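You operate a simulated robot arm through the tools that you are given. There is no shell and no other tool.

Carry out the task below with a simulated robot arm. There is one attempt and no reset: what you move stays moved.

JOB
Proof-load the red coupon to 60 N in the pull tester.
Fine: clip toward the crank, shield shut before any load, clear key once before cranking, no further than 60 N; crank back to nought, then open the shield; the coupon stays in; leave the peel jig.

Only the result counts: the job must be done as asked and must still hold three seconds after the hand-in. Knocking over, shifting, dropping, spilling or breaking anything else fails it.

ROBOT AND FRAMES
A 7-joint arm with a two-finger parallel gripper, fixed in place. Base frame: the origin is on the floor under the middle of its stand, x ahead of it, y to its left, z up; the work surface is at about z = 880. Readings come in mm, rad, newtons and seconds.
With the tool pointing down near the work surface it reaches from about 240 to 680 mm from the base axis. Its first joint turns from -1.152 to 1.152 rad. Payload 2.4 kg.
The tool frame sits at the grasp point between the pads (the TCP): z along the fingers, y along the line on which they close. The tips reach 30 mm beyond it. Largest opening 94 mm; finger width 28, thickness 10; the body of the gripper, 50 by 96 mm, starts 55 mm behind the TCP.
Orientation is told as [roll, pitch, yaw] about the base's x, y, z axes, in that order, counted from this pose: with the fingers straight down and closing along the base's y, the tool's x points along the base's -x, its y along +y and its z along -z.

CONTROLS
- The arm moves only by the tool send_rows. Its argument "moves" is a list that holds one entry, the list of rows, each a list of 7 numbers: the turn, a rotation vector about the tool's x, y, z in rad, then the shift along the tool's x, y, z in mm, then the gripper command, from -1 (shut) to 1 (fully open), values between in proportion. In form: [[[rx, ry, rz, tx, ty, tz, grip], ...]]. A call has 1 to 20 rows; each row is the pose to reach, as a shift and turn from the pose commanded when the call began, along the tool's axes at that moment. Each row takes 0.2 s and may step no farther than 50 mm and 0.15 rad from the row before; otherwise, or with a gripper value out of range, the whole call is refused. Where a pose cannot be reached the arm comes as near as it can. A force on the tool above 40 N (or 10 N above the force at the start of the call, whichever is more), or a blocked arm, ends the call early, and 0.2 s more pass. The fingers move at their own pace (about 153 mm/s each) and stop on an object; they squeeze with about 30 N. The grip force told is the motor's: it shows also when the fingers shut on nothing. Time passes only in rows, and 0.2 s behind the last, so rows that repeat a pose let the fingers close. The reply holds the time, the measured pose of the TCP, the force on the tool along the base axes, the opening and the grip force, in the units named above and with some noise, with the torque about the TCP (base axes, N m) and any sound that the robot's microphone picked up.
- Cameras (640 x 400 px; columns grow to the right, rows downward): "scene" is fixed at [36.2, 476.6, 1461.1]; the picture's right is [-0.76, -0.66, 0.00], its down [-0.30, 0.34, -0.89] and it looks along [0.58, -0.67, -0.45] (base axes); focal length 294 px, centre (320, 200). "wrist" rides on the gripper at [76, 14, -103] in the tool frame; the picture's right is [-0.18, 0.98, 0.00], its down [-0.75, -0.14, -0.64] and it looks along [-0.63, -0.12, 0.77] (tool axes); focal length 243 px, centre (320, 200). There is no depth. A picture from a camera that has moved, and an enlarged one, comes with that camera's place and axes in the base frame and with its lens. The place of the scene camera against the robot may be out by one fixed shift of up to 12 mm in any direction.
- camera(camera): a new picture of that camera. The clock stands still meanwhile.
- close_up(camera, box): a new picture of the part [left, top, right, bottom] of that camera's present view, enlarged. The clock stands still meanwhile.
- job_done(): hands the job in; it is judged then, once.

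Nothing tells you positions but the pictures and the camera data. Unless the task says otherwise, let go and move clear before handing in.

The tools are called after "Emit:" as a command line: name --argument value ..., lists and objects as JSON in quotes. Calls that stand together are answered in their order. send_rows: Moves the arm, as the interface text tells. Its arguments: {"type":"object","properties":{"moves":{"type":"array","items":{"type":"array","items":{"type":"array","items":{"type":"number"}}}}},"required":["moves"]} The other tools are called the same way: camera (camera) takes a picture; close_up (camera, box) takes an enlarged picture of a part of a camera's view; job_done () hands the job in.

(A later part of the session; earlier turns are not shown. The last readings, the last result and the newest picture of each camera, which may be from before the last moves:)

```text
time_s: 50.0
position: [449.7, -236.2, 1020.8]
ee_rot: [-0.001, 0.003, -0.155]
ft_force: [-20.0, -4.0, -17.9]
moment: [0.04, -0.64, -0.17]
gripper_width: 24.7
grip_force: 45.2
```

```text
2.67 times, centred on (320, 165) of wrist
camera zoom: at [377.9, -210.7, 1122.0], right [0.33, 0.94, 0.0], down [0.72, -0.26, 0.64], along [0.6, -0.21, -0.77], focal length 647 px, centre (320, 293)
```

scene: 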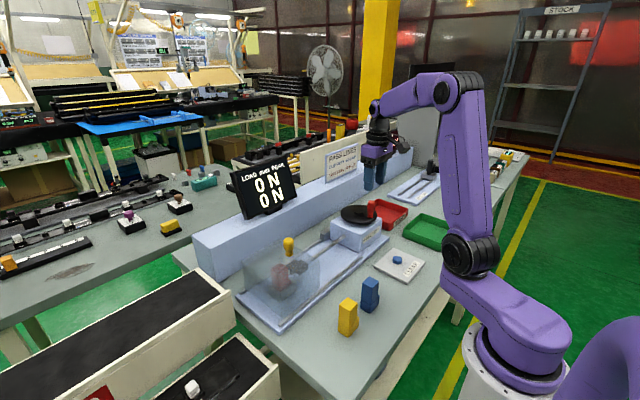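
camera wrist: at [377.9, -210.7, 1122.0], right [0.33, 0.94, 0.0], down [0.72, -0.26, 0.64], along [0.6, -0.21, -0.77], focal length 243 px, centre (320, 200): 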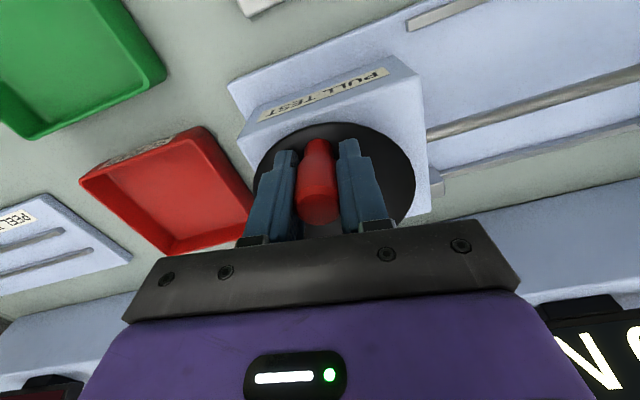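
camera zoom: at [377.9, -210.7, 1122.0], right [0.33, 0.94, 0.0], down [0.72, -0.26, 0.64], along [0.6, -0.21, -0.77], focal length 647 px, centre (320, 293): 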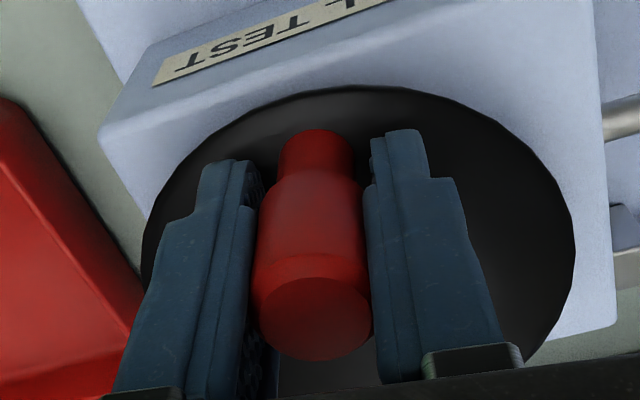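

The handle follows and the display is still 0/0. I carry on to about 0.3 rad, easing the sideways pull a little.

Emit:
send_rows --moves '[[[0, 0, 0.05, 0.9, 2, 0, -1], [0, 0, 0.1, 1.4, 4, 0, -1], [0, 0, 0.15, 1.8, 6, 0, -1], [0, 0, 0.15, 1.8, 6, 0, -1]]]'

Emit:
close_up --camera "scene" --box '[220, 150, 320, 230]'

Emit:
close_up --camera "wrist" --box '[220, 90, 420, 240]'

```text
time_s: 51.0
position: [451.4, -227.1, 1021.6]
ee_rot: [0.002, 0.002, -0.3]
ft_force: [-6.1, 1.3, -22.8]
moment: [-0.1, -0.03, -0.01]
gripper_width: 24.2
grip_force: 44.8
```

```text
5.00 times, centred on (270, 190) of scene
camera zoom: at [36.4, 476.5, 1461.2], right [-0.76, -0.66, 0.0], down [-0.3, 0.34, -0.89], along [0.58, -0.67, -0.45], focal length 1468 px, centre (570, 250)
```

zoom: 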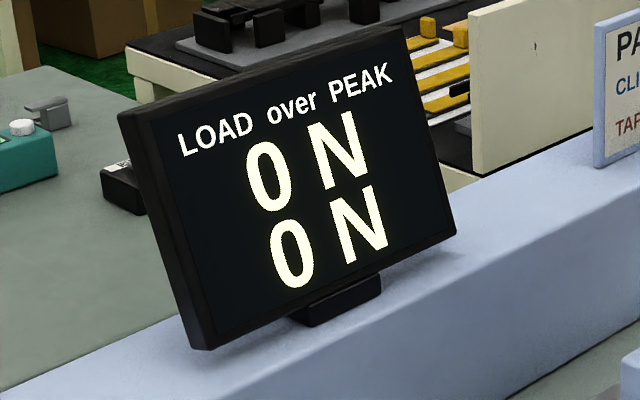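

```text
2.67 times, centred on (320, 165) of wrist
camera zoom: at [383.4, -191.7, 1122.2], right [0.47, 0.88, 0.0], down [0.68, -0.36, 0.64], along [0.57, -0.3, -0.77], focal length 647 px, centre (320, 293)
```

zoom: 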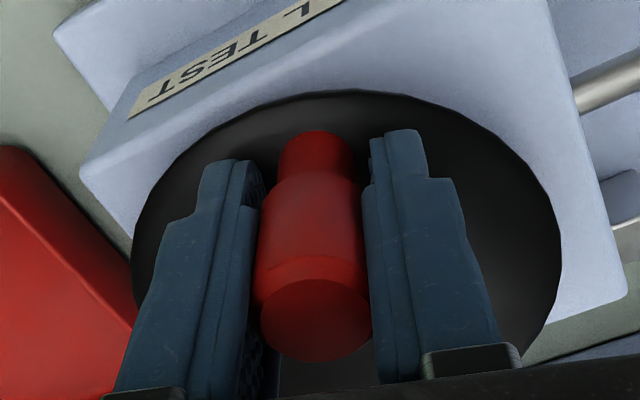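

The crank turns freely so far without load; perhaps there is slack. I check the jaw and coupon through the shield.

Emit:
close_up --camera "scene" --box '[220, 210, 340, 310]'

```text
4.00 times, centred on (280, 260) of scene
camera zoom: at [36.4, 476.5, 1461.2], right [-0.76, -0.66, 0.0], down [-0.3, 0.34, -0.89], along [0.58, -0.67, -0.45], focal length 1175 px, centre (480, -40)
```

zoom: 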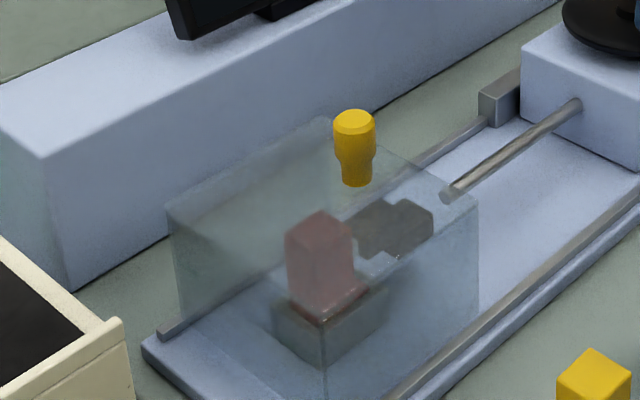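

Emit:
send_rows --moves '[[[0, 0, 0.05, -0.05, 2.07, 0, -1], [0, 0, 0.1, -0.21, 4.14, 0, -1], [0, 0, 0.15, -0.47, 6.2, 0, -1]]]'

Emit:
close_up --camera "scene" --box '[220, 150, 320, 230]'

```text
time_s: 51.8
position: [454.0, -222.9, 1021.5]
ee_rot: [0.001, 0.001, -0.449]
ft_force: [-9.1, 3.3, -23.3]
moment: [-0.68, -0.97, -0.02]
gripper_width: 24.0
grip_force: 45.2
```

```text
5.00 times, centred on (270, 190) of scene
camera zoom: at [36.2, 476.6, 1461.1], right [-0.76, -0.66, 0.0], down [-0.3, 0.34, -0.89], along [0.58, -0.67, -0.45], focal length 1468 px, centre (570, 250)
```

zoom: 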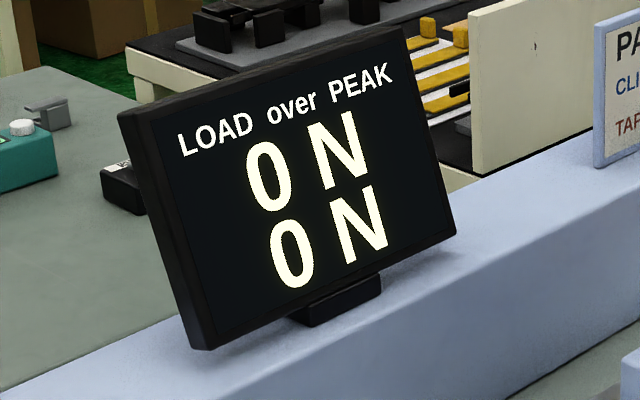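

Emit:
send_rows --moves '[[[0, 0, 0.05, -0.05, 2.07, 0.5, -1], [0, 0, 0.1, -0.21, 4.14, 1, -1], [0, 0, 0.15, -0.47, 6.2, 1, -1], [0, 0, 0.2, -0.83, 8.24, 1, -1]]]'

Emit:
close_up --camera "scene" --box '[220, 150, 320, 230]'

```text
time_s: 52.8
position: [457.2, -215.6, 1022.3]
ee_rot: [0.001, 0.0, -0.654]
ft_force: [-20.7, 6.0, 10.7]
moment: [0.15, -0.49, -0.29]
gripper_width: 24.1
grip_force: 44.8
```

```text
5.00 times, centred on (270, 190) of scene
camera zoom: at [35.4, 476.9, 1461.1], right [-0.76, -0.66, 0.0], down [-0.3, 0.34, -0.89], along [0.58, -0.67, -0.45], focal length 1468 px, centre (570, 250)
```

zoom: 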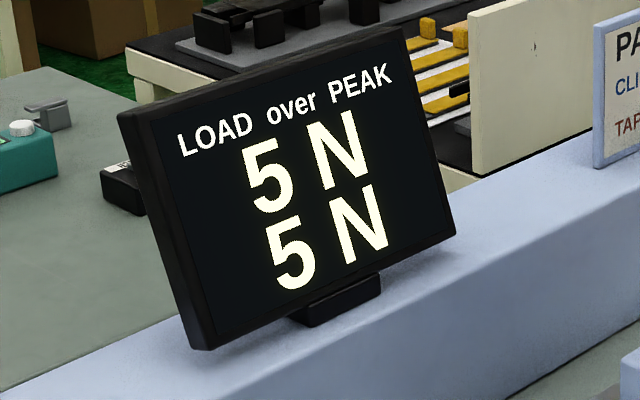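

Load is now rising: 5 N. I continue in small steps, correcting the radius slightly outward.

Emit:
send_rows --moves '[[[0, 0, 0.05, 1.0, 2.07, -0.3, -1], [0, 0, 0.1, 1.5, 4.14, -0.3, -1], [0, 0, 0.1, 1.5, 4.14, -0.3, -1]]]'

Emit:
close_up --camera "scene" --box '[220, 150, 320, 230]'

```text
time_s: 53.6
position: [461.0, -213.1, 1022.0]
ee_rot: [0.0, -0.005, -0.75]
ft_force: [-8.4, -0.8, 17.5]
moment: [0.09, 1.0, -0.19]
gripper_width: 24.1
grip_force: 44.8
```

```text
5.00 times, centred on (270, 190) of scene
camera zoom: at [35.7, 476.7, 1461.1], right [-0.76, -0.66, 0.0], down [-0.3, 0.34, -0.89], along [0.58, -0.67, -0.45], focal length 1468 px, centre (570, 250)
```

zoom: 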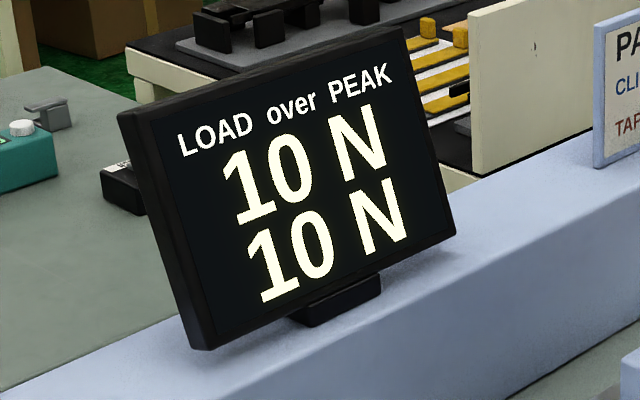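

10 N after another 0.1 rad, so about 50 N per radian. I continue with 0.2 rad.

Emit:
send_rows --moves '[[[0, 0, 0.05, 0.1, 2.07, -0.5, -1], [0, 0, 0.1, 0.0, 4.14, -0.7, -1], [0, 0, 0.15, -0.2, 6.2, -0.7, -1], [0, 0, 0.2, -0.5, 8.24, -0.7, -1], [0, 0, 0.2, -0.5, 8.24, -0.7, -1]]]'

Emit:
close_up --camera "scene" --box '[220, 150, 320, 230]'

Emit:
close_up --camera "wrist" --box '[220, 90, 420, 240]'

```text
time_s: 54.8
position: [467.5, -206.5, 1020.9]
ee_rot: [0.004, -0.005, -0.95]
ft_force: [3.9, -5.5, 4.9]
moment: [-0.9, 0.3, -0.03]
gripper_width: 23.9
grip_force: 44.8
```

```text
5.00 times, centred on (270, 190) of scene
camera zoom: at [36.2, 476.5, 1461.2], right [-0.76, -0.66, 0.0], down [-0.3, 0.34, -0.89], along [0.58, -0.67, -0.45], focal length 1468 px, centre (570, 250)
```

zoom: 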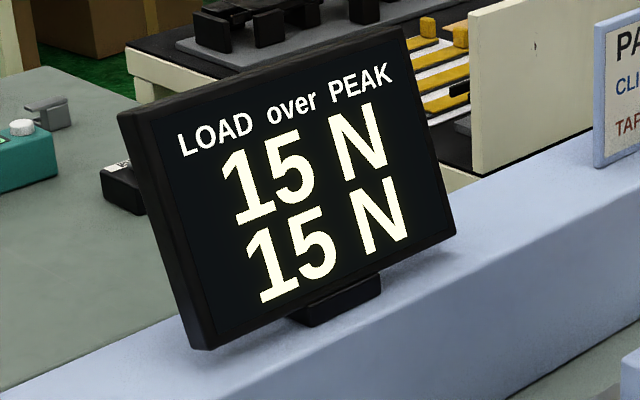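

```text
2.67 times, centred on (320, 165) of wrist
camera zoom: at [434.1, -136.1, 1122.1], right [0.91, 0.42, 0.0], down [0.32, -0.69, 0.64], along [0.27, -0.58, -0.77], focal length 647 px, centre (320, 293)
```

zoom: 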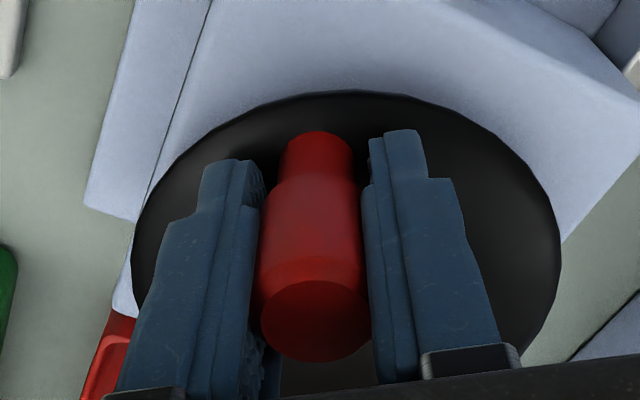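

15 N. The display may step in 5 N units, so I take finer steps to see where it changes.

Emit:
send_rows --moves '[[[0, 0, 0.03, 0.0, 1.24, 0, -1], [0, 0, 0.06, -0.05, 2.5, 0, -1], [0, 0, 0.06, -0.05, 2.5, 0, -1]]]'

Emit:
close_up --camera "scene" --box '[220, 150, 320, 230]'

```text
time_s: 55.6
position: [468.6, -205.1, 1021.0]
ee_rot: [0.001, -0.002, -1.012]
ft_force: [10.7, -10.0, 1.6]
moment: [-1.46, 0.3, 0.18]
gripper_width: 23.7
grip_force: 45.3
```

```text
5.00 times, centred on (270, 190) of scene
camera zoom: at [36.5, 476.4, 1461.2], right [-0.76, -0.66, 0.0], down [-0.3, 0.34, -0.89], along [0.58, -0.67, -0.45], focal length 1468 px, centre (570, 250)
```

zoom: 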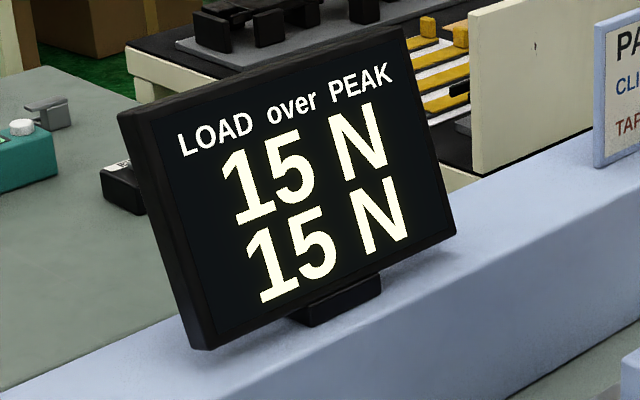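

Emit:
send_rows --moves '[[[0, 0, 0.03, -0.6, 1.24, 0, -1], [0, 0, 0.06, -1.2, 2.5, 0, -1], [0, 0, 0.06, -1.2, 2.5, 0, -1]]]'

Emit:
close_up --camera "scene" --box '[220, 150, 320, 230]'

```text
time_s: 56.4
position: [470.1, -204.0, 1021.5]
ee_rot: [-0.001, 0.005, -1.07]
ft_force: [-5.2, -1.2, 4.7]
moment: [-0.18, -1.53, -0.23]
gripper_width: 23.6
grip_force: 45.0
```

```text
5.00 times, centred on (270, 190) of scene
camera zoom: at [35.9, 476.6, 1461.1], right [-0.76, -0.66, 0.0], down [-0.3, 0.34, -0.89], along [0.58, -0.67, -0.45], focal length 1468 px, centre (570, 250)
```

zoom: 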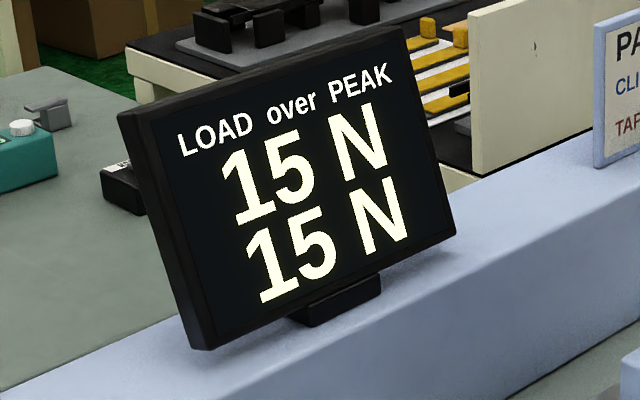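

Emit:
send_rows --moves '[[[0, 0, 0.03, 0.0, 1.24, 0, -1], [0, 0, 0.06, -0.05, 2.5, 0, -1], [0, 0, 0.06, -0.05, 2.5, 0, -1]]]'

Emit:
close_up --camera "scene" --box '[220, 150, 320, 230]'

```text
time_s: 57.2
position: [471.5, -203.6, 1020.4]
ee_rot: [-0.001, 0.002, -1.131]
ft_force: [-7.8, 4.7, 6.9]
moment: [1.36, -0.53, -0.19]
gripper_width: 23.8
grip_force: 45.5
```

```text
5.00 times, centred on (270, 190) of scene
camera zoom: at [35.9, 476.8, 1461.1], right [-0.76, -0.66, 0.0], down [-0.3, 0.34, -0.89], along [0.58, -0.67, -0.45], focal length 1468 px, centre (570, 250)
```

zoom: 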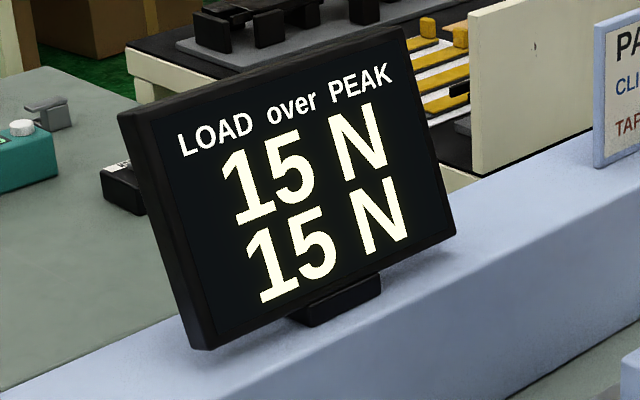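

Emit:
send_rows --moves '[[[0, 0, 0.03, 0.0, 1.24, 0.3, -1], [0, 0, 0.06, -0.05, 2.5, 0.5, -1], [0, 0, 0.1, -0.2, 4.1, 0.5, -1], [0, 0, 0.1, -0.2, 4.1, 0.5, -1]]]'

Emit:
close_up --camera "scene" --box '[220, 150, 320, 230]'

```text
time_s: 58.2
position: [476.0, -201.8, 1021.9]
ee_rot: [0.001, -0.002, -1.231]
ft_force: [-10.4, 7.6, 8.5]
moment: [0.72, -0.72, -0.26]
gripper_width: 23.6
grip_force: 45.5
```

```text
5.00 times, centred on (270, 190) of scene
camera zoom: at [35.7, 476.9, 1461.1], right [-0.76, -0.66, 0.0], down [-0.3, 0.34, -0.89], along [0.58, -0.67, -0.45], focal length 1468 px, centre (570, 250)
```

zoom: 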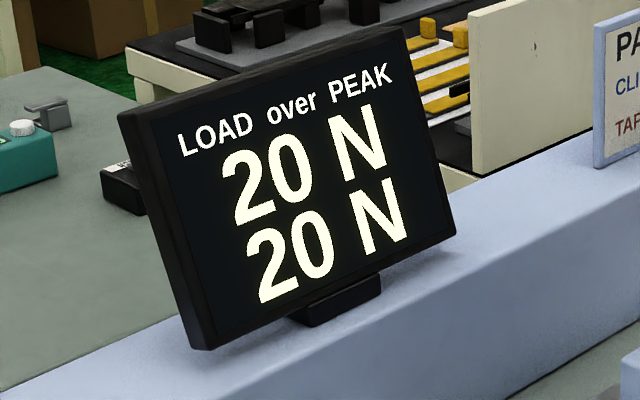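

20 N. Steps are about 0.2–0.25 rad per 5 N, so 60 N should come near 3 rad. I continue, watching the display each time.

Emit:
send_rows --moves '[[[0, 0, 0.05, 0.3, 2.07, 0.3, -1], [0, 0, 0.1, 0.3, 4.14, 0.5, -1], [0, 0, 0.15, 0.1, 6.2, 0.5, -1], [0, 0, 0.15, 0.1, 6.2, 0.5, -1]]]'

Emit:
close_up --camera "scene" --box '[220, 150, 320, 230]'

```text
time_s: 59.2
position: [482.7, -199.7, 1021.6]
ee_rot: [0.002, -0.001, -1.381]
ft_force: [-2.4, 3.6, 19.1]
moment: [0.25, 1.43, -0.09]
gripper_width: 23.8
grip_force: 45.4
```

```text
5.00 times, centred on (270, 190) of scene
camera zoom: at [35.9, 476.8, 1461.1], right [-0.76, -0.66, 0.0], down [-0.3, 0.34, -0.89], along [0.58, -0.67, -0.45], focal length 1468 px, centre (570, 250)
```

zoom: 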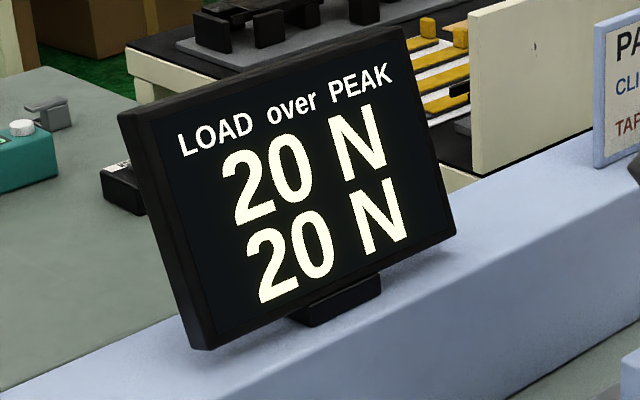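

Emit:
send_rows --moves '[[[0, 0, 0.04, 0.0, 1.65, -0.5, -1], [0, 0, 0.08, -0.1, 3.3, -1, -1], [0, 0, 0.08, -0.1, 3.3, -1, -1]]]'

Emit:
close_up --camera "scene" --box '[220, 150, 320, 230]'

```text
time_s: 60.0
position: [485.4, -198.9, 1019.8]
ee_rot: [0.0, -0.001, -1.46]
ft_force: [0.3, 1.7, 4.4]
moment: [-1.52, 0.73, 0.05]
gripper_width: 23.8
grip_force: 45.2
```

```text
5.00 times, centred on (270, 190) of scene
camera zoom: at [36.2, 476.7, 1461.1], right [-0.76, -0.66, 0.0], down [-0.3, 0.34, -0.89], along [0.58, -0.67, -0.45], focal length 1468 px, centre (570, 250)
```

zoom: 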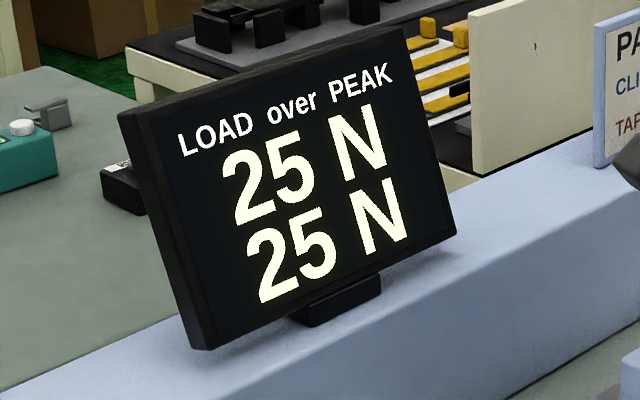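

25 N. I continue in 0.2 rad portions, checking each time.

Emit:
send_rows --moves '[[[0, 0, 0.05, -0.05, 2.07, 0, -1], [0, 0, 0.1, -0.2, 4.14, 0, -1], [0, 0, 0.15, -0.47, 6.2, 0, -1], [0, 0, 0.2, -0.83, 8.24, 0, -1], [0, 0, 0.2, -0.83, 8.24, 0, -1]]]'

Emit:
close_up --camera "scene" --box '[220, 150, 320, 230]'

```text
time_s: 61.2
position: [494.5, -199.5, 1021.9]
ee_rot: [0.0, 0.0, -1.662]
ft_force: [2.5, -5.4, 3.6]
moment: [-0.95, 0.97, 0.09]
gripper_width: 23.9
grip_force: 45.2
```

```text
5.00 times, centred on (270, 190) of scene
camera zoom: at [36.2, 476.5, 1461.2], right [-0.76, -0.66, 0.0], down [-0.3, 0.34, -0.89], along [0.58, -0.67, -0.45], focal length 1468 px, centre (570, 250)
```

zoom: 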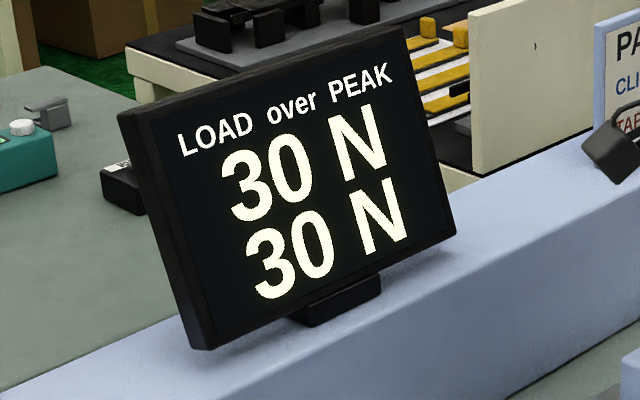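

Emit:
send_rows --moves '[[[0, 0, 0.05, -0.05, 2.07, 0, -1], [0, 0, 0.1, -0.2, 4.14, 0, -1], [0, 0, 0.15, -0.47, 6.2, 0, -1], [0, 0, 0.2, -0.83, 8.24, 0, -1], [0, 0, 0.2, -0.83, 8.24, 0, -1]]]'

Emit:
close_up --camera "scene" --box '[220, 150, 320, 230]'

```text
time_s: 62.4
position: [502.5, -200.5, 1021.2]
ee_rot: [-0.001, 0.002, -1.863]
ft_force: [-8.4, -0.7, -0.7]
moment: [-0.55, -1.11, -0.29]
gripper_width: 23.8
grip_force: 45.1
```

```text
5.00 times, centred on (270, 190) of scene
camera zoom: at [35.9, 476.6, 1461.1], right [-0.76, -0.66, 0.0], down [-0.3, 0.34, -0.89], along [0.58, -0.67, -0.45], focal length 1468 px, centre (570, 250)
```

zoom: 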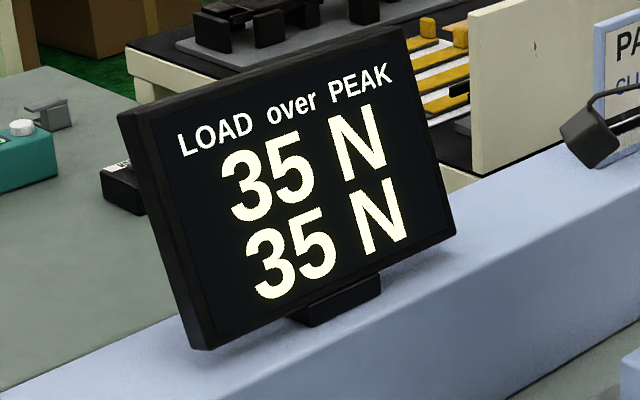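

Emit:
send_rows --moves '[[[0, 0, 0.05, -0.05, 2.07, 0, -1], [0, 0, 0.1, -0.2, 4.14, 0, -1], [0, 0, 0.15, -0.47, 6.2, 0, -1], [0, 0, 0.2, -0.83, 8.24, 0, -1], [0, 0, 0.2, -0.83, 8.24, 0, -1]]]'

Emit:
close_up --camera "scene" --box '[220, 150, 320, 230]'

Emit:
camera --camera "scene"

```text
time_s: 63.6
position: [510.5, -204.8, 1021.3]
ee_rot: [-0.001, 0.002, -2.062]
ft_force: [-4.3, -3.1, -0.4]
moment: [0.34, -0.58, -0.07]
gripper_width: 24.2
grip_force: 44.7
```

```text
5.00 times, centred on (270, 190) of scene
camera zoom: at [36.1, 476.5, 1461.2], right [-0.76, -0.66, 0.0], down [-0.3, 0.34, -0.89], along [0.58, -0.67, -0.45], focal length 1468 px, centre (570, 250)
```

zoom: 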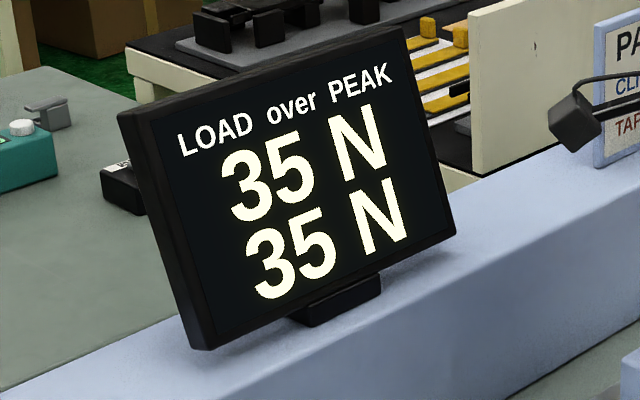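

```text
taken
```

scene: 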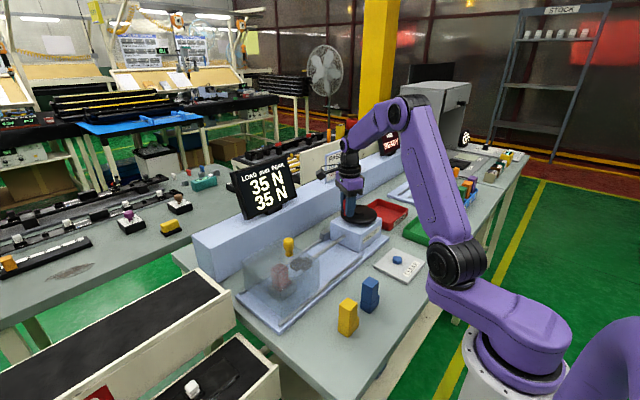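

Emit:
send_rows --moves '[[[0, 0, 0.05, -0.05, 2.07, 0, -1], [0, 0, 0.1, -0.2, 4.14, 0, -1], [0, 0, 0.1, -0.2, 4.14, 0, -1]]]'

Emit:
close_up --camera "scene" --box '[220, 150, 320, 230]'

```text
time_s: 64.4
position: [513.5, -206.2, 1021.7]
ee_rot: [0.0, 0.0, -2.161]
ft_force: [3.3, -5.8, -5.4]
moment: [0.37, 0.74, 0.24]
gripper_width: 23.8
grip_force: 44.8
```

```text
5.00 times, centred on (270, 190) of scene
camera zoom: at [36.4, 476.4, 1461.2], right [-0.76, -0.66, 0.0], down [-0.3, 0.34, -0.89], along [0.58, -0.67, -0.45], focal length 1468 px, centre (570, 250)
```

zoom: 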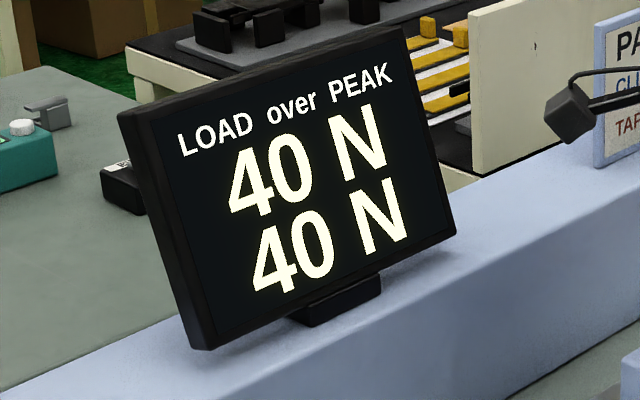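

40 N. Continuing.

Emit:
send_rows --moves '[[[0, 0, 0.05, -0.05, 2.07, 0, -1], [0, 0, 0.1, -0.2, 4.14, 0, -1], [0, 0, 0.15, -0.47, 6.2, 0, -1], [0, 0, 0.2, -0.83, 8.24, 0, -1], [0, 0, 0.2, -0.83, 8.24, 0, -1]]]'

Emit:
close_up --camera "scene" --box '[220, 150, 320, 230]'

```text
time_s: 65.6
position: [518.7, -211.4, 1021.1]
ee_rot: [0.001, 0.0, -2.361]
ft_force: [0.9, -3.5, 5.1]
moment: [0.04, 1.37, 0.17]
gripper_width: 23.6
grip_force: 44.3
```

```text
5.00 times, centred on (270, 190) of scene
camera zoom: at [36.2, 476.5, 1461.2], right [-0.76, -0.66, 0.0], down [-0.3, 0.34, -0.89], along [0.58, -0.67, -0.45], focal length 1468 px, centre (570, 250)
```

zoom: 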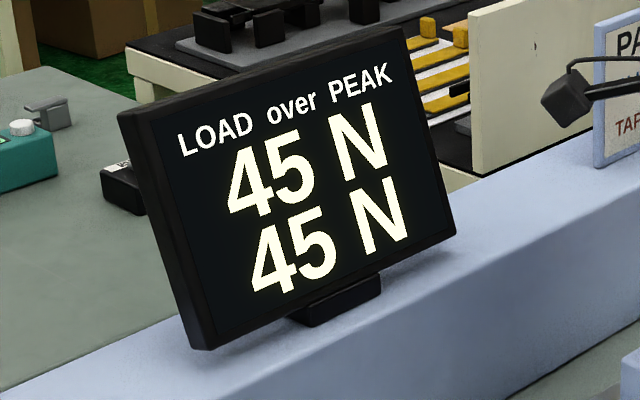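

Emit:
send_rows --moves '[[[0, 0, 0.05, -0.05, 2.07, 0, -1], [0, 0, 0.1, -0.2, 4.14, 0, -1], [0, 0, 0.15, -0.47, 6.2, 0, -1], [0, 0, 0.15, -0.47, 6.2, 0, -1]]]'

Emit:
close_up --camera "scene" --box '[220, 150, 320, 230]'

```text
time_s: 66.6
position: [522.4, -216.3, 1021.4]
ee_rot: [0.0, 0.001, -2.511]
ft_force: [-4.0, -2.6, 10.1]
moment: [0.25, 1.24, -0.04]
gripper_width: 23.8
grip_force: 45.3
```

```text
5.00 times, centred on (270, 190) of scene
camera zoom: at [36.0, 476.6, 1461.1], right [-0.76, -0.66, 0.0], down [-0.3, 0.34, -0.89], along [0.58, -0.67, -0.45], focal length 1468 px, centre (570, 250)
```

zoom: 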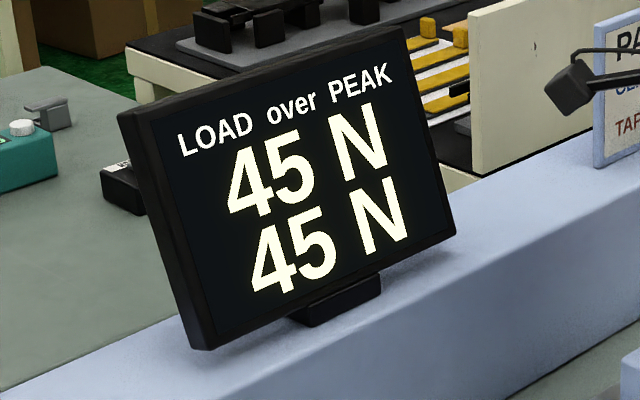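

Emit:
send_rows --moves '[[[0, 0, 0.05, -0.05, 2.07, -0.3, -1], [0, 0, 0.1, -0.2, 4.14, -0.5, -1], [0, 0, 0.1, -0.2, 4.14, -0.5, -1]]]'

Emit:
close_up --camera "scene" --box '[220, 150, 320, 230]'

```text
time_s: 67.4
position: [525.5, -219.3, 1021.8]
ee_rot: [-0.002, 0.0, -2.61]
ft_force: [-6.9, 2.0, -8.5]
moment: [-0.87, -1.32, -0.22]
gripper_width: 24.0
grip_force: 45.3
```

```text
5.00 times, centred on (270, 190) of scene
camera zoom: at [36.1, 476.7, 1461.1], right [-0.76, -0.66, 0.0], down [-0.3, 0.34, -0.89], along [0.58, -0.67, -0.45], focal length 1468 px, centre (570, 250)
```

zoom: 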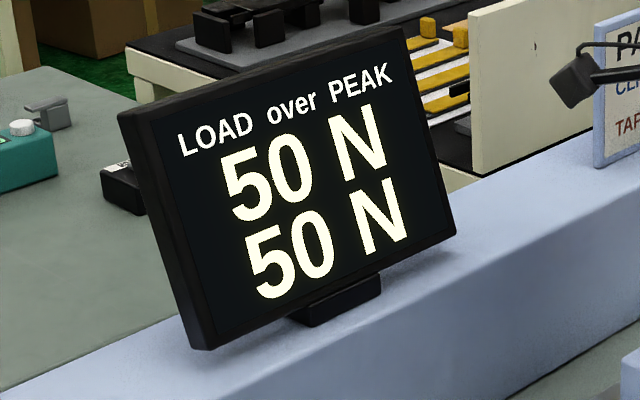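

50 N. Now finer: 0.12 rad next.

Emit:
send_rows --moves '[[[0, 0, 0.04, -0.03, 1.65, 0, -1], [0, 0, 0.08, -0.13, 3.3, 0.3, -1], [0, 0, 0.12, -0.3, 4.95, 0.3, -1], [0, 0, 0.12, -0.3, 4.95, 0.3, -1]]]'

Emit:
close_up --camera "scene" --box '[220, 150, 320, 230]'

```text
time_s: 68.4
position: [529.0, -224.9, 1022.0]
ee_rot: [0.0, -0.001, -2.731]
ft_force: [-7.2, 2.7, -8.2]
moment: [-0.9, -0.38, -0.23]
gripper_width: 24.0
grip_force: 45.5
```

```text
5.00 times, centred on (270, 190) of scene
camera zoom: at [36.1, 476.7, 1461.1], right [-0.76, -0.66, 0.0], down [-0.3, 0.34, -0.89], along [0.58, -0.67, -0.45], focal length 1468 px, centre (570, 250)
```

zoom: 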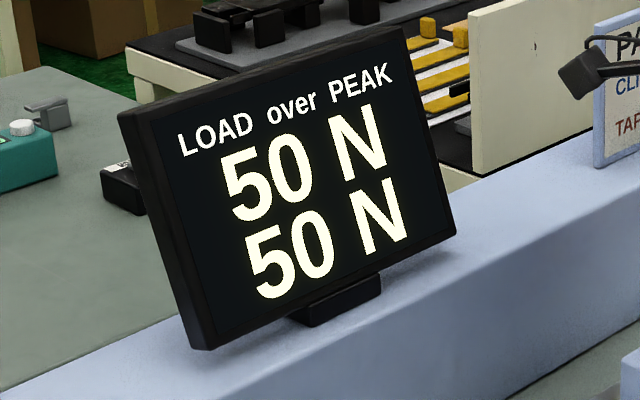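

Emit:
send_rows --moves '[[[0, 0, 0.03, -0.02, 1.24, 0, -1], [0, 0, 0.05, -0.05, 2.07, 0, -1], [0, 0, 0.05, -0.05, 2.07, 0, -1]]]'

Emit:
close_up --camera "scene" --box '[220, 150, 320, 230]'

```text
time_s: 69.2
position: [528.5, -225.7, 1021.3]
ee_rot: [0.001, -0.002, -2.78]
ft_force: [-5.0, 2.3, -10.2]
moment: [-1.35, 0.33, -0.16]
gripper_width: 24.1
grip_force: 45.0
```

```text
5.00 times, centred on (270, 190) of scene
camera zoom: at [36.2, 476.7, 1461.1], right [-0.76, -0.66, 0.0], down [-0.3, 0.34, -0.89], along [0.58, -0.67, -0.45], focal length 1468 px, centre (570, 250)
```

zoom: 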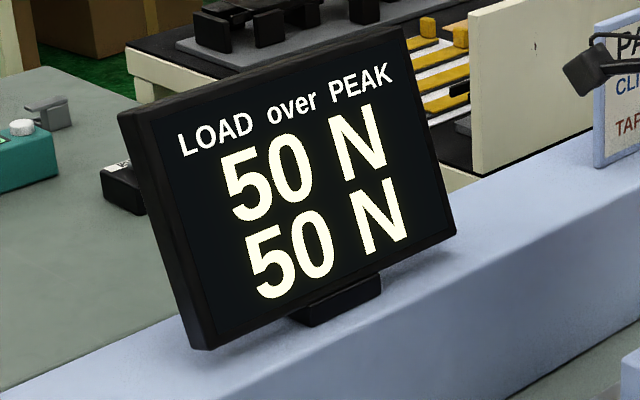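

Emit:
send_rows --moves '[[[0, 0, 0.02, -0.01, 0.83, 0, -1], [0, 0, 0.04, -0.03, 1.65, 0, -1], [0, 0, 0.04, -0.03, 1.65, 0, -1]]]'

Emit:
close_up --camera "scene" --box '[220, 150, 320, 230]'

```text
time_s: 70.0
position: [528.9, -227.3, 1021.9]
ee_rot: [0.0, 0.001, -2.819]
ft_force: [-2.3, 0.1, -5.8]
moment: [-0.76, 0.83, -0.05]
gripper_width: 23.8
grip_force: 45.4
```

```text
5.00 times, centred on (270, 190) of scene
camera zoom: at [36.3, 476.6, 1461.1], right [-0.76, -0.66, 0.0], down [-0.3, 0.34, -0.89], along [0.58, -0.67, -0.45], focal length 1468 px, centre (570, 250)
```

zoom: 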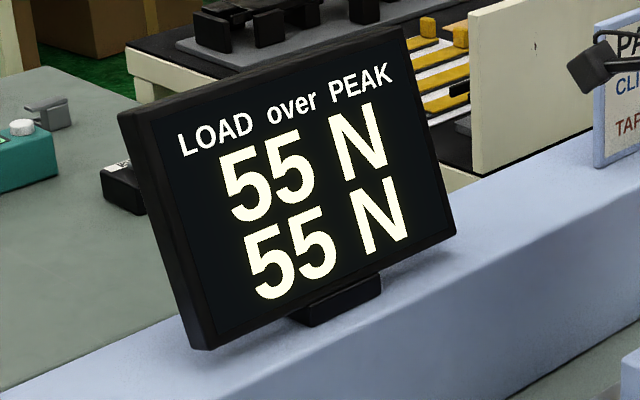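

55 N. About 0.23 rad remain to 60 N; I go 0.15 rad and then creep.

Emit:
send_rows --moves '[[[0, 0, 0.04, -0.03, 1.65, 0, -1], [0, 0, 0.08, -0.13, 3.3, 0, -1], [0, 0, 0.12, -0.3, 4.95, 0, -1], [0, 0, 0.15, -0.45, 6.1, 0, -1], [0, 0, 0.15, -0.45, 6.1, 0, -1]]]'

Emit:
close_up --camera "scene" --box '[220, 150, 320, 230]'

```text
time_s: 71.2
position: [530.7, -233.2, 1020.8]
ee_rot: [0.0, -0.001, -2.971]
ft_force: [0.1, 0.1, -18.4]
moment: [-0.78, -1.27, 0.0]
gripper_width: 23.9
grip_force: 45.0
```

```text
5.00 times, centred on (270, 190) of scene
camera zoom: at [36.5, 476.5, 1461.2], right [-0.76, -0.66, 0.0], down [-0.3, 0.34, -0.89], along [0.58, -0.67, -0.45], focal length 1468 px, centre (570, 250)
```

zoom: 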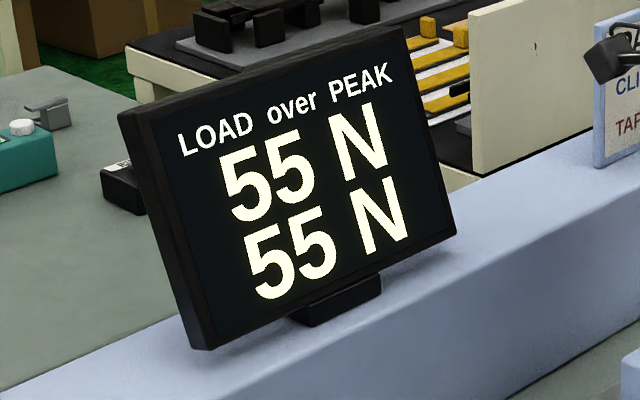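

Emit:
send_rows --moves '[[[0, 0, 0.02, -0.01, 0.83, 0.5, -1], [0, 0, 0.035, -0.02, 1.45, 0.7, -1], [0, 0, 0.035, -0.02, 1.45, 0.7, -1]]]'

Emit:
close_up --camera "scene" --box '[220, 150, 320, 230]'

```text
time_s: 72.0
position: [530.5, -234.7, 1020.8]
ee_rot: [0.0, 0.002, -3.006]
ft_force: [5.3, -4.1, 2.1]
moment: [1.01, 1.57, 0.14]
gripper_width: 24.0
grip_force: 45.0
```

```text
5.00 times, centred on (270, 190) of scene
camera zoom: at [36.4, 476.5, 1461.2], right [-0.76, -0.66, 0.0], down [-0.3, 0.34, -0.89], along [0.58, -0.67, -0.45], focal length 1468 px, centre (570, 250)
```

zoom: 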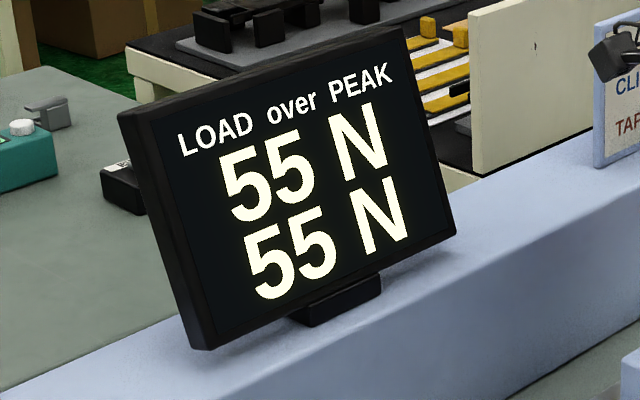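

Emit:
send_rows --moves '[[[0, 0, 0.015, 0, 0.62, 0, -1], [0, 0, 0.03, -0.02, 1.24, 0, -1], [0, 0, 0.03, -0.02, 1.24, 0, -1]]]'

Emit:
close_up --camera "scene" --box '[220, 150, 320, 230]'

```text
time_s: 72.8
position: [531.2, -235.5, 1020.5]
ee_rot: [0.002, 0.001, -3.035]
ft_force: [3.9, -3.6, 13.1]
moment: [1.08, 1.39, 0.16]
gripper_width: 23.7
grip_force: 45.2
```

```text
5.00 times, centred on (270, 190) of scene
camera zoom: at [36.1, 476.6, 1461.1], right [-0.76, -0.66, 0.0], down [-0.3, 0.34, -0.89], along [0.58, -0.67, -0.45], focal length 1468 px, centre (570, 250)
```

zoom: 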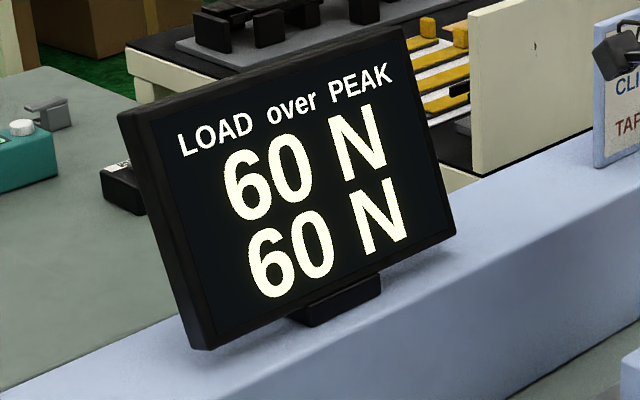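

The display shows 60 N over 60 N, only just past its change-over point. I nudge 0.03 rad further so as not to sit on the very edge of the reading, still far from 65.

Emit:
send_rows --moves '[[[0, 0, 0.015, 0, 0.62, -0.2, -1], [0, 0, 0.03, -0.02, 1.24, -0.4, -1], [0, 0, 0.03, -0.02, 1.24, -0.4, -1]]]'

Emit:
close_up --camera "scene" --box '[220, 150, 320, 230]'

Emit:
close_up --camera "scene" --box '[220, 200, 400, 320]'

```text
time_s: 73.6
position: [531.0, -237.4, 1021.6]
ee_rot: [0.001, 0.002, -3.066]
ft_force: [0.0, -5.3, 10.3]
moment: [1.03, -0.89, 0.19]
gripper_width: 23.6
grip_force: 45.3
```

```text
5.00 times, centred on (270, 190) of scene
camera zoom: at [36.0, 476.5, 1461.2], right [-0.76, -0.66, 0.0], down [-0.3, 0.34, -0.89], along [0.58, -0.67, -0.45], focal length 1468 px, centre (570, 250)
```

zoom: 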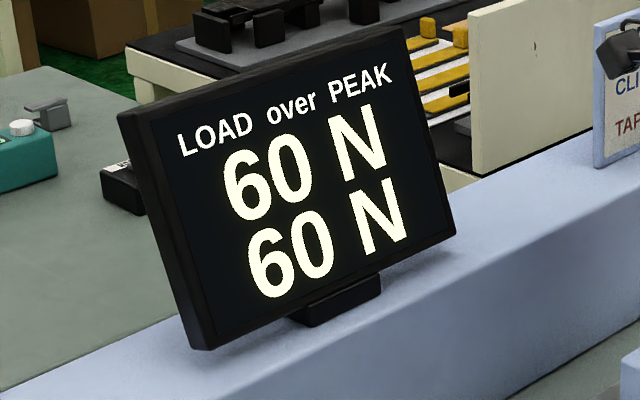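

```text
3.33 times, centred on (310, 260) of scene
camera zoom: at [36.0, 476.5, 1461.2], right [-0.76, -0.66, 0.0], down [-0.3, 0.34, -0.89], along [0.58, -0.67, -0.45], focal length 979 px, centre (353, 0)
```

zoom: 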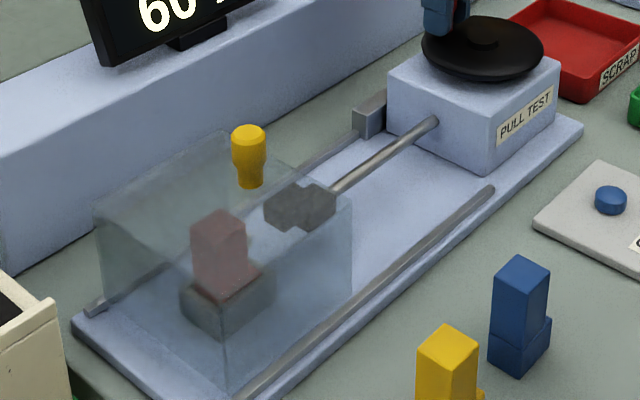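

60 N held over 60 N peak. Now I crank back counter-clockwise in portions.

Emit:
send_rows --moves '[[[0, 0, -0.05, -0.05, -2.02, 0, -1], [0, 0, -0.13, -0.34, -5.25, 0.3, -1], [0, 0, -0.26, -1.36, -10.41, 0.3, -1], [0, 0, -0.39, -3.04, -15.4, 0.3, -1], [0, 0, -0.52, -5.35, -20.12, 0.3, -1], [0, 0, -0.6, -7.07, -22.87, 0.3, -1], [0, 0, -0.6, -7.07, -22.87, 0.3, -1]]]'

Emit:
close_up --camera "scene" --box '[220, 150, 320, 230]'

```text
time_s: 75.2
position: [521.4, -214.1, 1021.8]
ee_rot: [0.0, 0.0, -2.462]
ft_force: [3.5, 0.1, 18.9]
moment: [0.47, 1.17, 0.15]
gripper_width: 23.7
grip_force: 44.9
```

```text
5.00 times, centred on (270, 190) of scene
camera zoom: at [36.0, 476.7, 1461.1], right [-0.76, -0.66, 0.0], down [-0.3, 0.34, -0.89], along [0.58, -0.67, -0.45], focal length 1468 px, centre (570, 250)
```

zoom: 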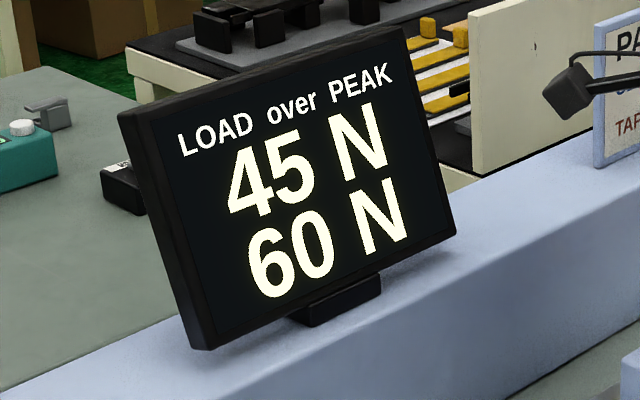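

Load falls (45 N), peak holds at 60 N. I continue back.

Emit:
send_rows --moves '[[[0, 0, -0.05, -0.05, -2.02, -0.5, -1], [0, 0, -0.13, -0.34, -5.25, -0.9, -1], [0, 0, -0.26, -1.36, -10.41, -0.9, -1], [0, 0, -0.39, -3.04, -15.4, -0.9, -1], [0, 0, -0.52, -5.35, -20.12, -0.9, -1], [0, 0, -0.65, -8.26, -24.51, -0.9, -1], [0, 0, -0.75, -10.87, -27.61, -0.9, -1], [0, 0, -0.75, -10.87, -27.61, -0.9, -1]]]'

Emit:
close_up --camera "scene" --box '[220, 150, 320, 230]'

```text
time_s: 77.0
position: [496.9, -200.1, 1021.4]
ee_rot: [0.0, 0.001, -1.711]
ft_force: [-1.9, 5.2, 10.1]
moment: [0.07, -0.66, -0.09]
gripper_width: 23.8
grip_force: 45.2
```

```text
5.00 times, centred on (270, 190) of scene
camera zoom: at [35.9, 476.9, 1461.1], right [-0.76, -0.66, 0.0], down [-0.3, 0.34, -0.89], along [0.58, -0.67, -0.45], focal length 1468 px, centre (570, 250)
```

zoom: 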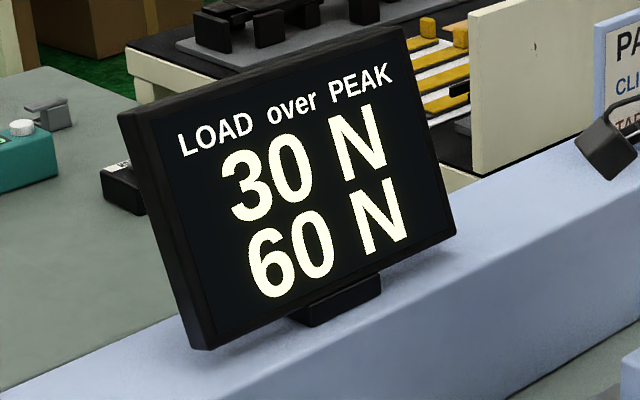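

Emit:
send_rows --moves '[[[0, 0, -0.05, -0.05, -2.02, -0.3, -1], [0, 0, -0.13, -0.34, -5.25, -0.5, -1], [0, 0, -0.26, -1.36, -10.41, -0.5, -1], [0, 0, -0.39, -3.04, -15.4, -0.5, -1], [0, 0, -0.52, -5.35, -20.12, -0.5, -1], [0, 0, -0.65, -8.26, -24.51, -0.5, -1], [0, 0, -0.75, -10.87, -27.61, -0.5, -1], [0, 0, -0.75, -10.87, -27.61, -0.5, -1]]]'

Emit:
close_up --camera "scene" --box '[220, 150, 320, 230]'

Emit:
close_up --camera "wrist" --box '[220, 90, 420, 240]'

```text
time_s: 78.8
position: [466.9, -205.8, 1021.4]
ee_rot: [-0.001, 0.005, -0.962]
ft_force: [-5.7, 9.5, -27.0]
moment: [0.2, -1.55, 0.02]
gripper_width: 23.8
grip_force: 44.8
```

```text
5.00 times, centred on (270, 190) of scene
camera zoom: at [36.4, 476.7, 1461.1], right [-0.76, -0.66, 0.0], down [-0.3, 0.34, -0.89], along [0.58, -0.67, -0.45], focal length 1468 px, centre (570, 250)
```

zoom: 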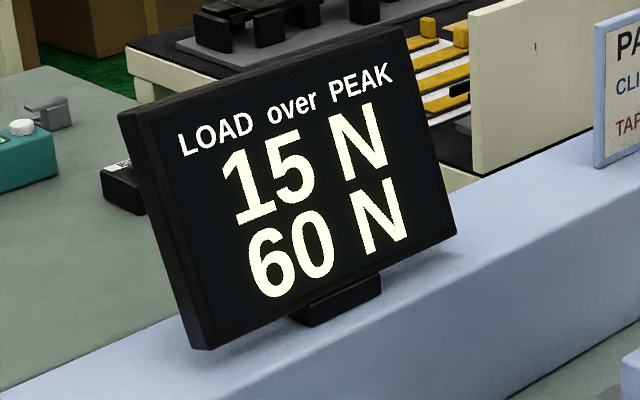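

```text
2.67 times, centred on (320, 165) of wrist
camera zoom: at [436.4, -135.4, 1122.6], right [0.91, 0.41, 0.0], down [0.32, -0.7, 0.64], along [0.26, -0.58, -0.77], focal length 647 px, centre (320, 293)
```

zoom: 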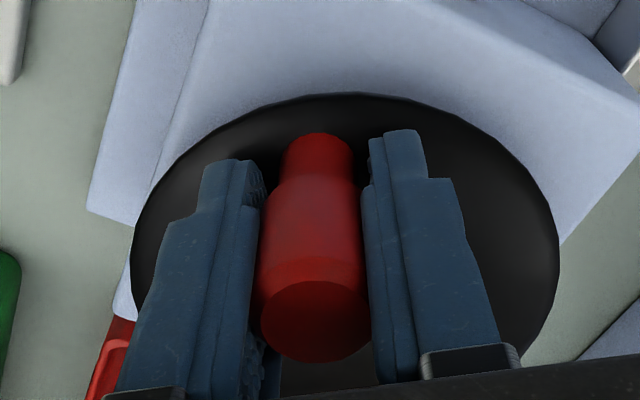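

Emit:
send_rows --moves '[[[0, 0, -0.05, 0.4, -2.02, 0.7, -1], [0, 0, -0.13, 0.5, -5.25, 1.2, -1], [0, 0, -0.26, -0.5, -10.41, 1.2, -1], [0, 0, -0.39, -2.2, -15.4, 1.2, -1], [0, 0, -0.52, -4.5, -20.12, 1.2, -1], [0, 0, -0.65, -7.4, -24.51, 1.2, -1], [0, 0, -0.65, -7.4, -24.51, 1.2, -1]]]'

Emit:
close_up --camera "scene" --box '[220, 150, 320, 230]'

```text
time_s: 80.4
position: [450.8, -227.6, 1021.8]
ee_rot: [-0.002, -0.001, -0.311]
ft_force: [-9.4, 12.3, -7.0]
moment: [0.62, -0.78, 0.33]
gripper_width: 24.0
grip_force: 44.4
```

```text
5.00 times, centred on (270, 190) of scene
camera zoom: at [36.0, 476.9, 1461.0], right [-0.76, -0.66, 0.0], down [-0.3, 0.34, -0.89], along [0.58, -0.67, -0.45], focal length 1468 px, centre (570, 250)
```

zoom: 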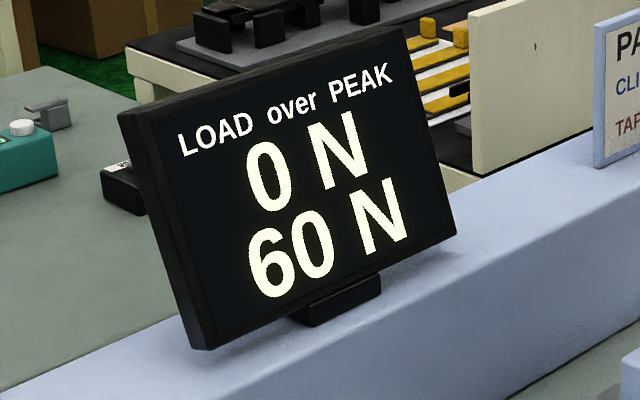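

Load reads 0 N with peak 60 N. I bring the crank all the way back to its start stop so the load is truly nil.

Emit:
send_rows --moves '[[[0, 0, -0.06, 0.5, -2.4, 0.2, -1], [0, 0, -0.12, 0.4, -4.85, 0.3, -1], [0, 0, -0.18, 0.1, -7.25, 0.3, -1], [0, 0, -0.24, -0.4, -9.6, 0.3, -1], [0, 0, -0.24, -0.4, -9.6, 0.3, -1]]]'

Emit:
close_up --camera "wrist" --box '[220, 90, 420, 240]'

```text
time_s: 81.6
position: [449.4, -235.2, 1022.3]
ee_rot: [0.0, 0.001, -0.074]
ft_force: [-5.9, 6.4, 0.2]
moment: [0.67, -1.1, 0.24]
gripper_width: 23.8
grip_force: 44.8
```

```text
2.67 times, centred on (320, 165) of wrist
camera zoom: at [374.6, -216.1, 1122.3], right [0.26, 0.97, 0.0], down [0.74, -0.2, 0.64], along [0.62, -0.17, -0.77], focal length 647 px, centre (320, 293)
```

zoom: 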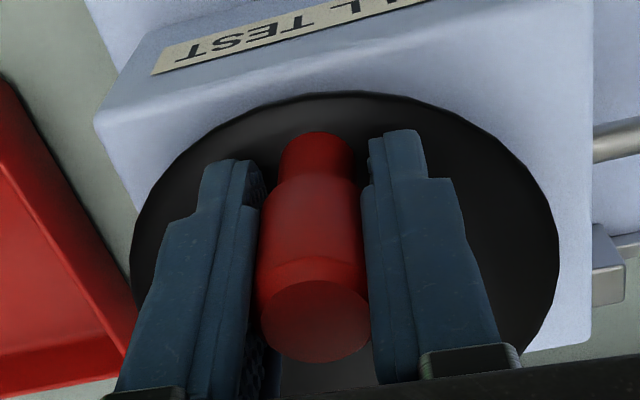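

Emit:
send_rows --moves '[[[0, 0, -0.03, 0.3, -1.3, 0, -1], [0, 0, -0.06, 0.3, -2.6, 0, -1], [0, 0, -0.07, 0.3, -3.6, 0, -1], [0, 0, -0.07, 0.3, -4.2, 0, -1]]]'

Emit:
close_up --camera "scene" --box '[220, 150, 320, 230]'

```text
time_s: 82.6
position: [448.7, -239.7, 1021.6]
ee_rot: [0.0, 0.002, -0.002]
ft_force: [-3.3, 10.0, -5.2]
moment: [-0.81, -0.63, 0.33]
gripper_width: 23.8
grip_force: 45.5
```

```text
5.00 times, centred on (270, 190) of scene
camera zoom: at [36.1, 476.9, 1461.0], right [-0.76, -0.66, 0.0], down [-0.3, 0.34, -0.89], along [0.58, -0.67, -0.45], focal length 1468 px, centre (570, 250)
```

zoom: 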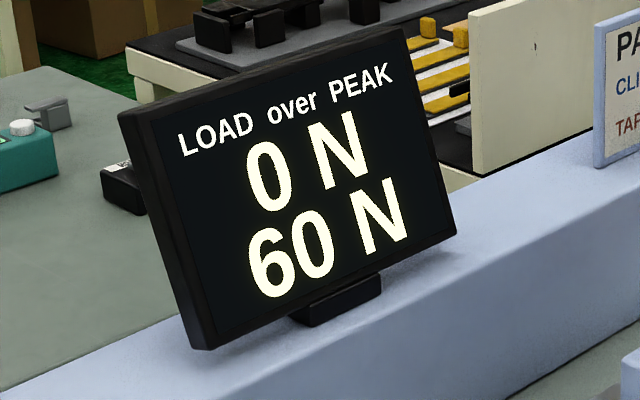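

Emit:
send_rows --moves '[[[0, 0, 0, 0, -0.8, 0, -1], [0, 0, 0, 0, -1.6, 0, -1], [0, 0, 0, 0, -2.2, 0, -1]]]'

```text
time_s: 83.4
position: [450.3, -240.0, 1021.7]
ee_rot: [0.001, 0.002, -0.003]
ft_force: [-1.5, 22.6, 6.6]
moment: [-1.4, 1.3, -0.06]
gripper_width: 24.1
grip_force: 44.8
```

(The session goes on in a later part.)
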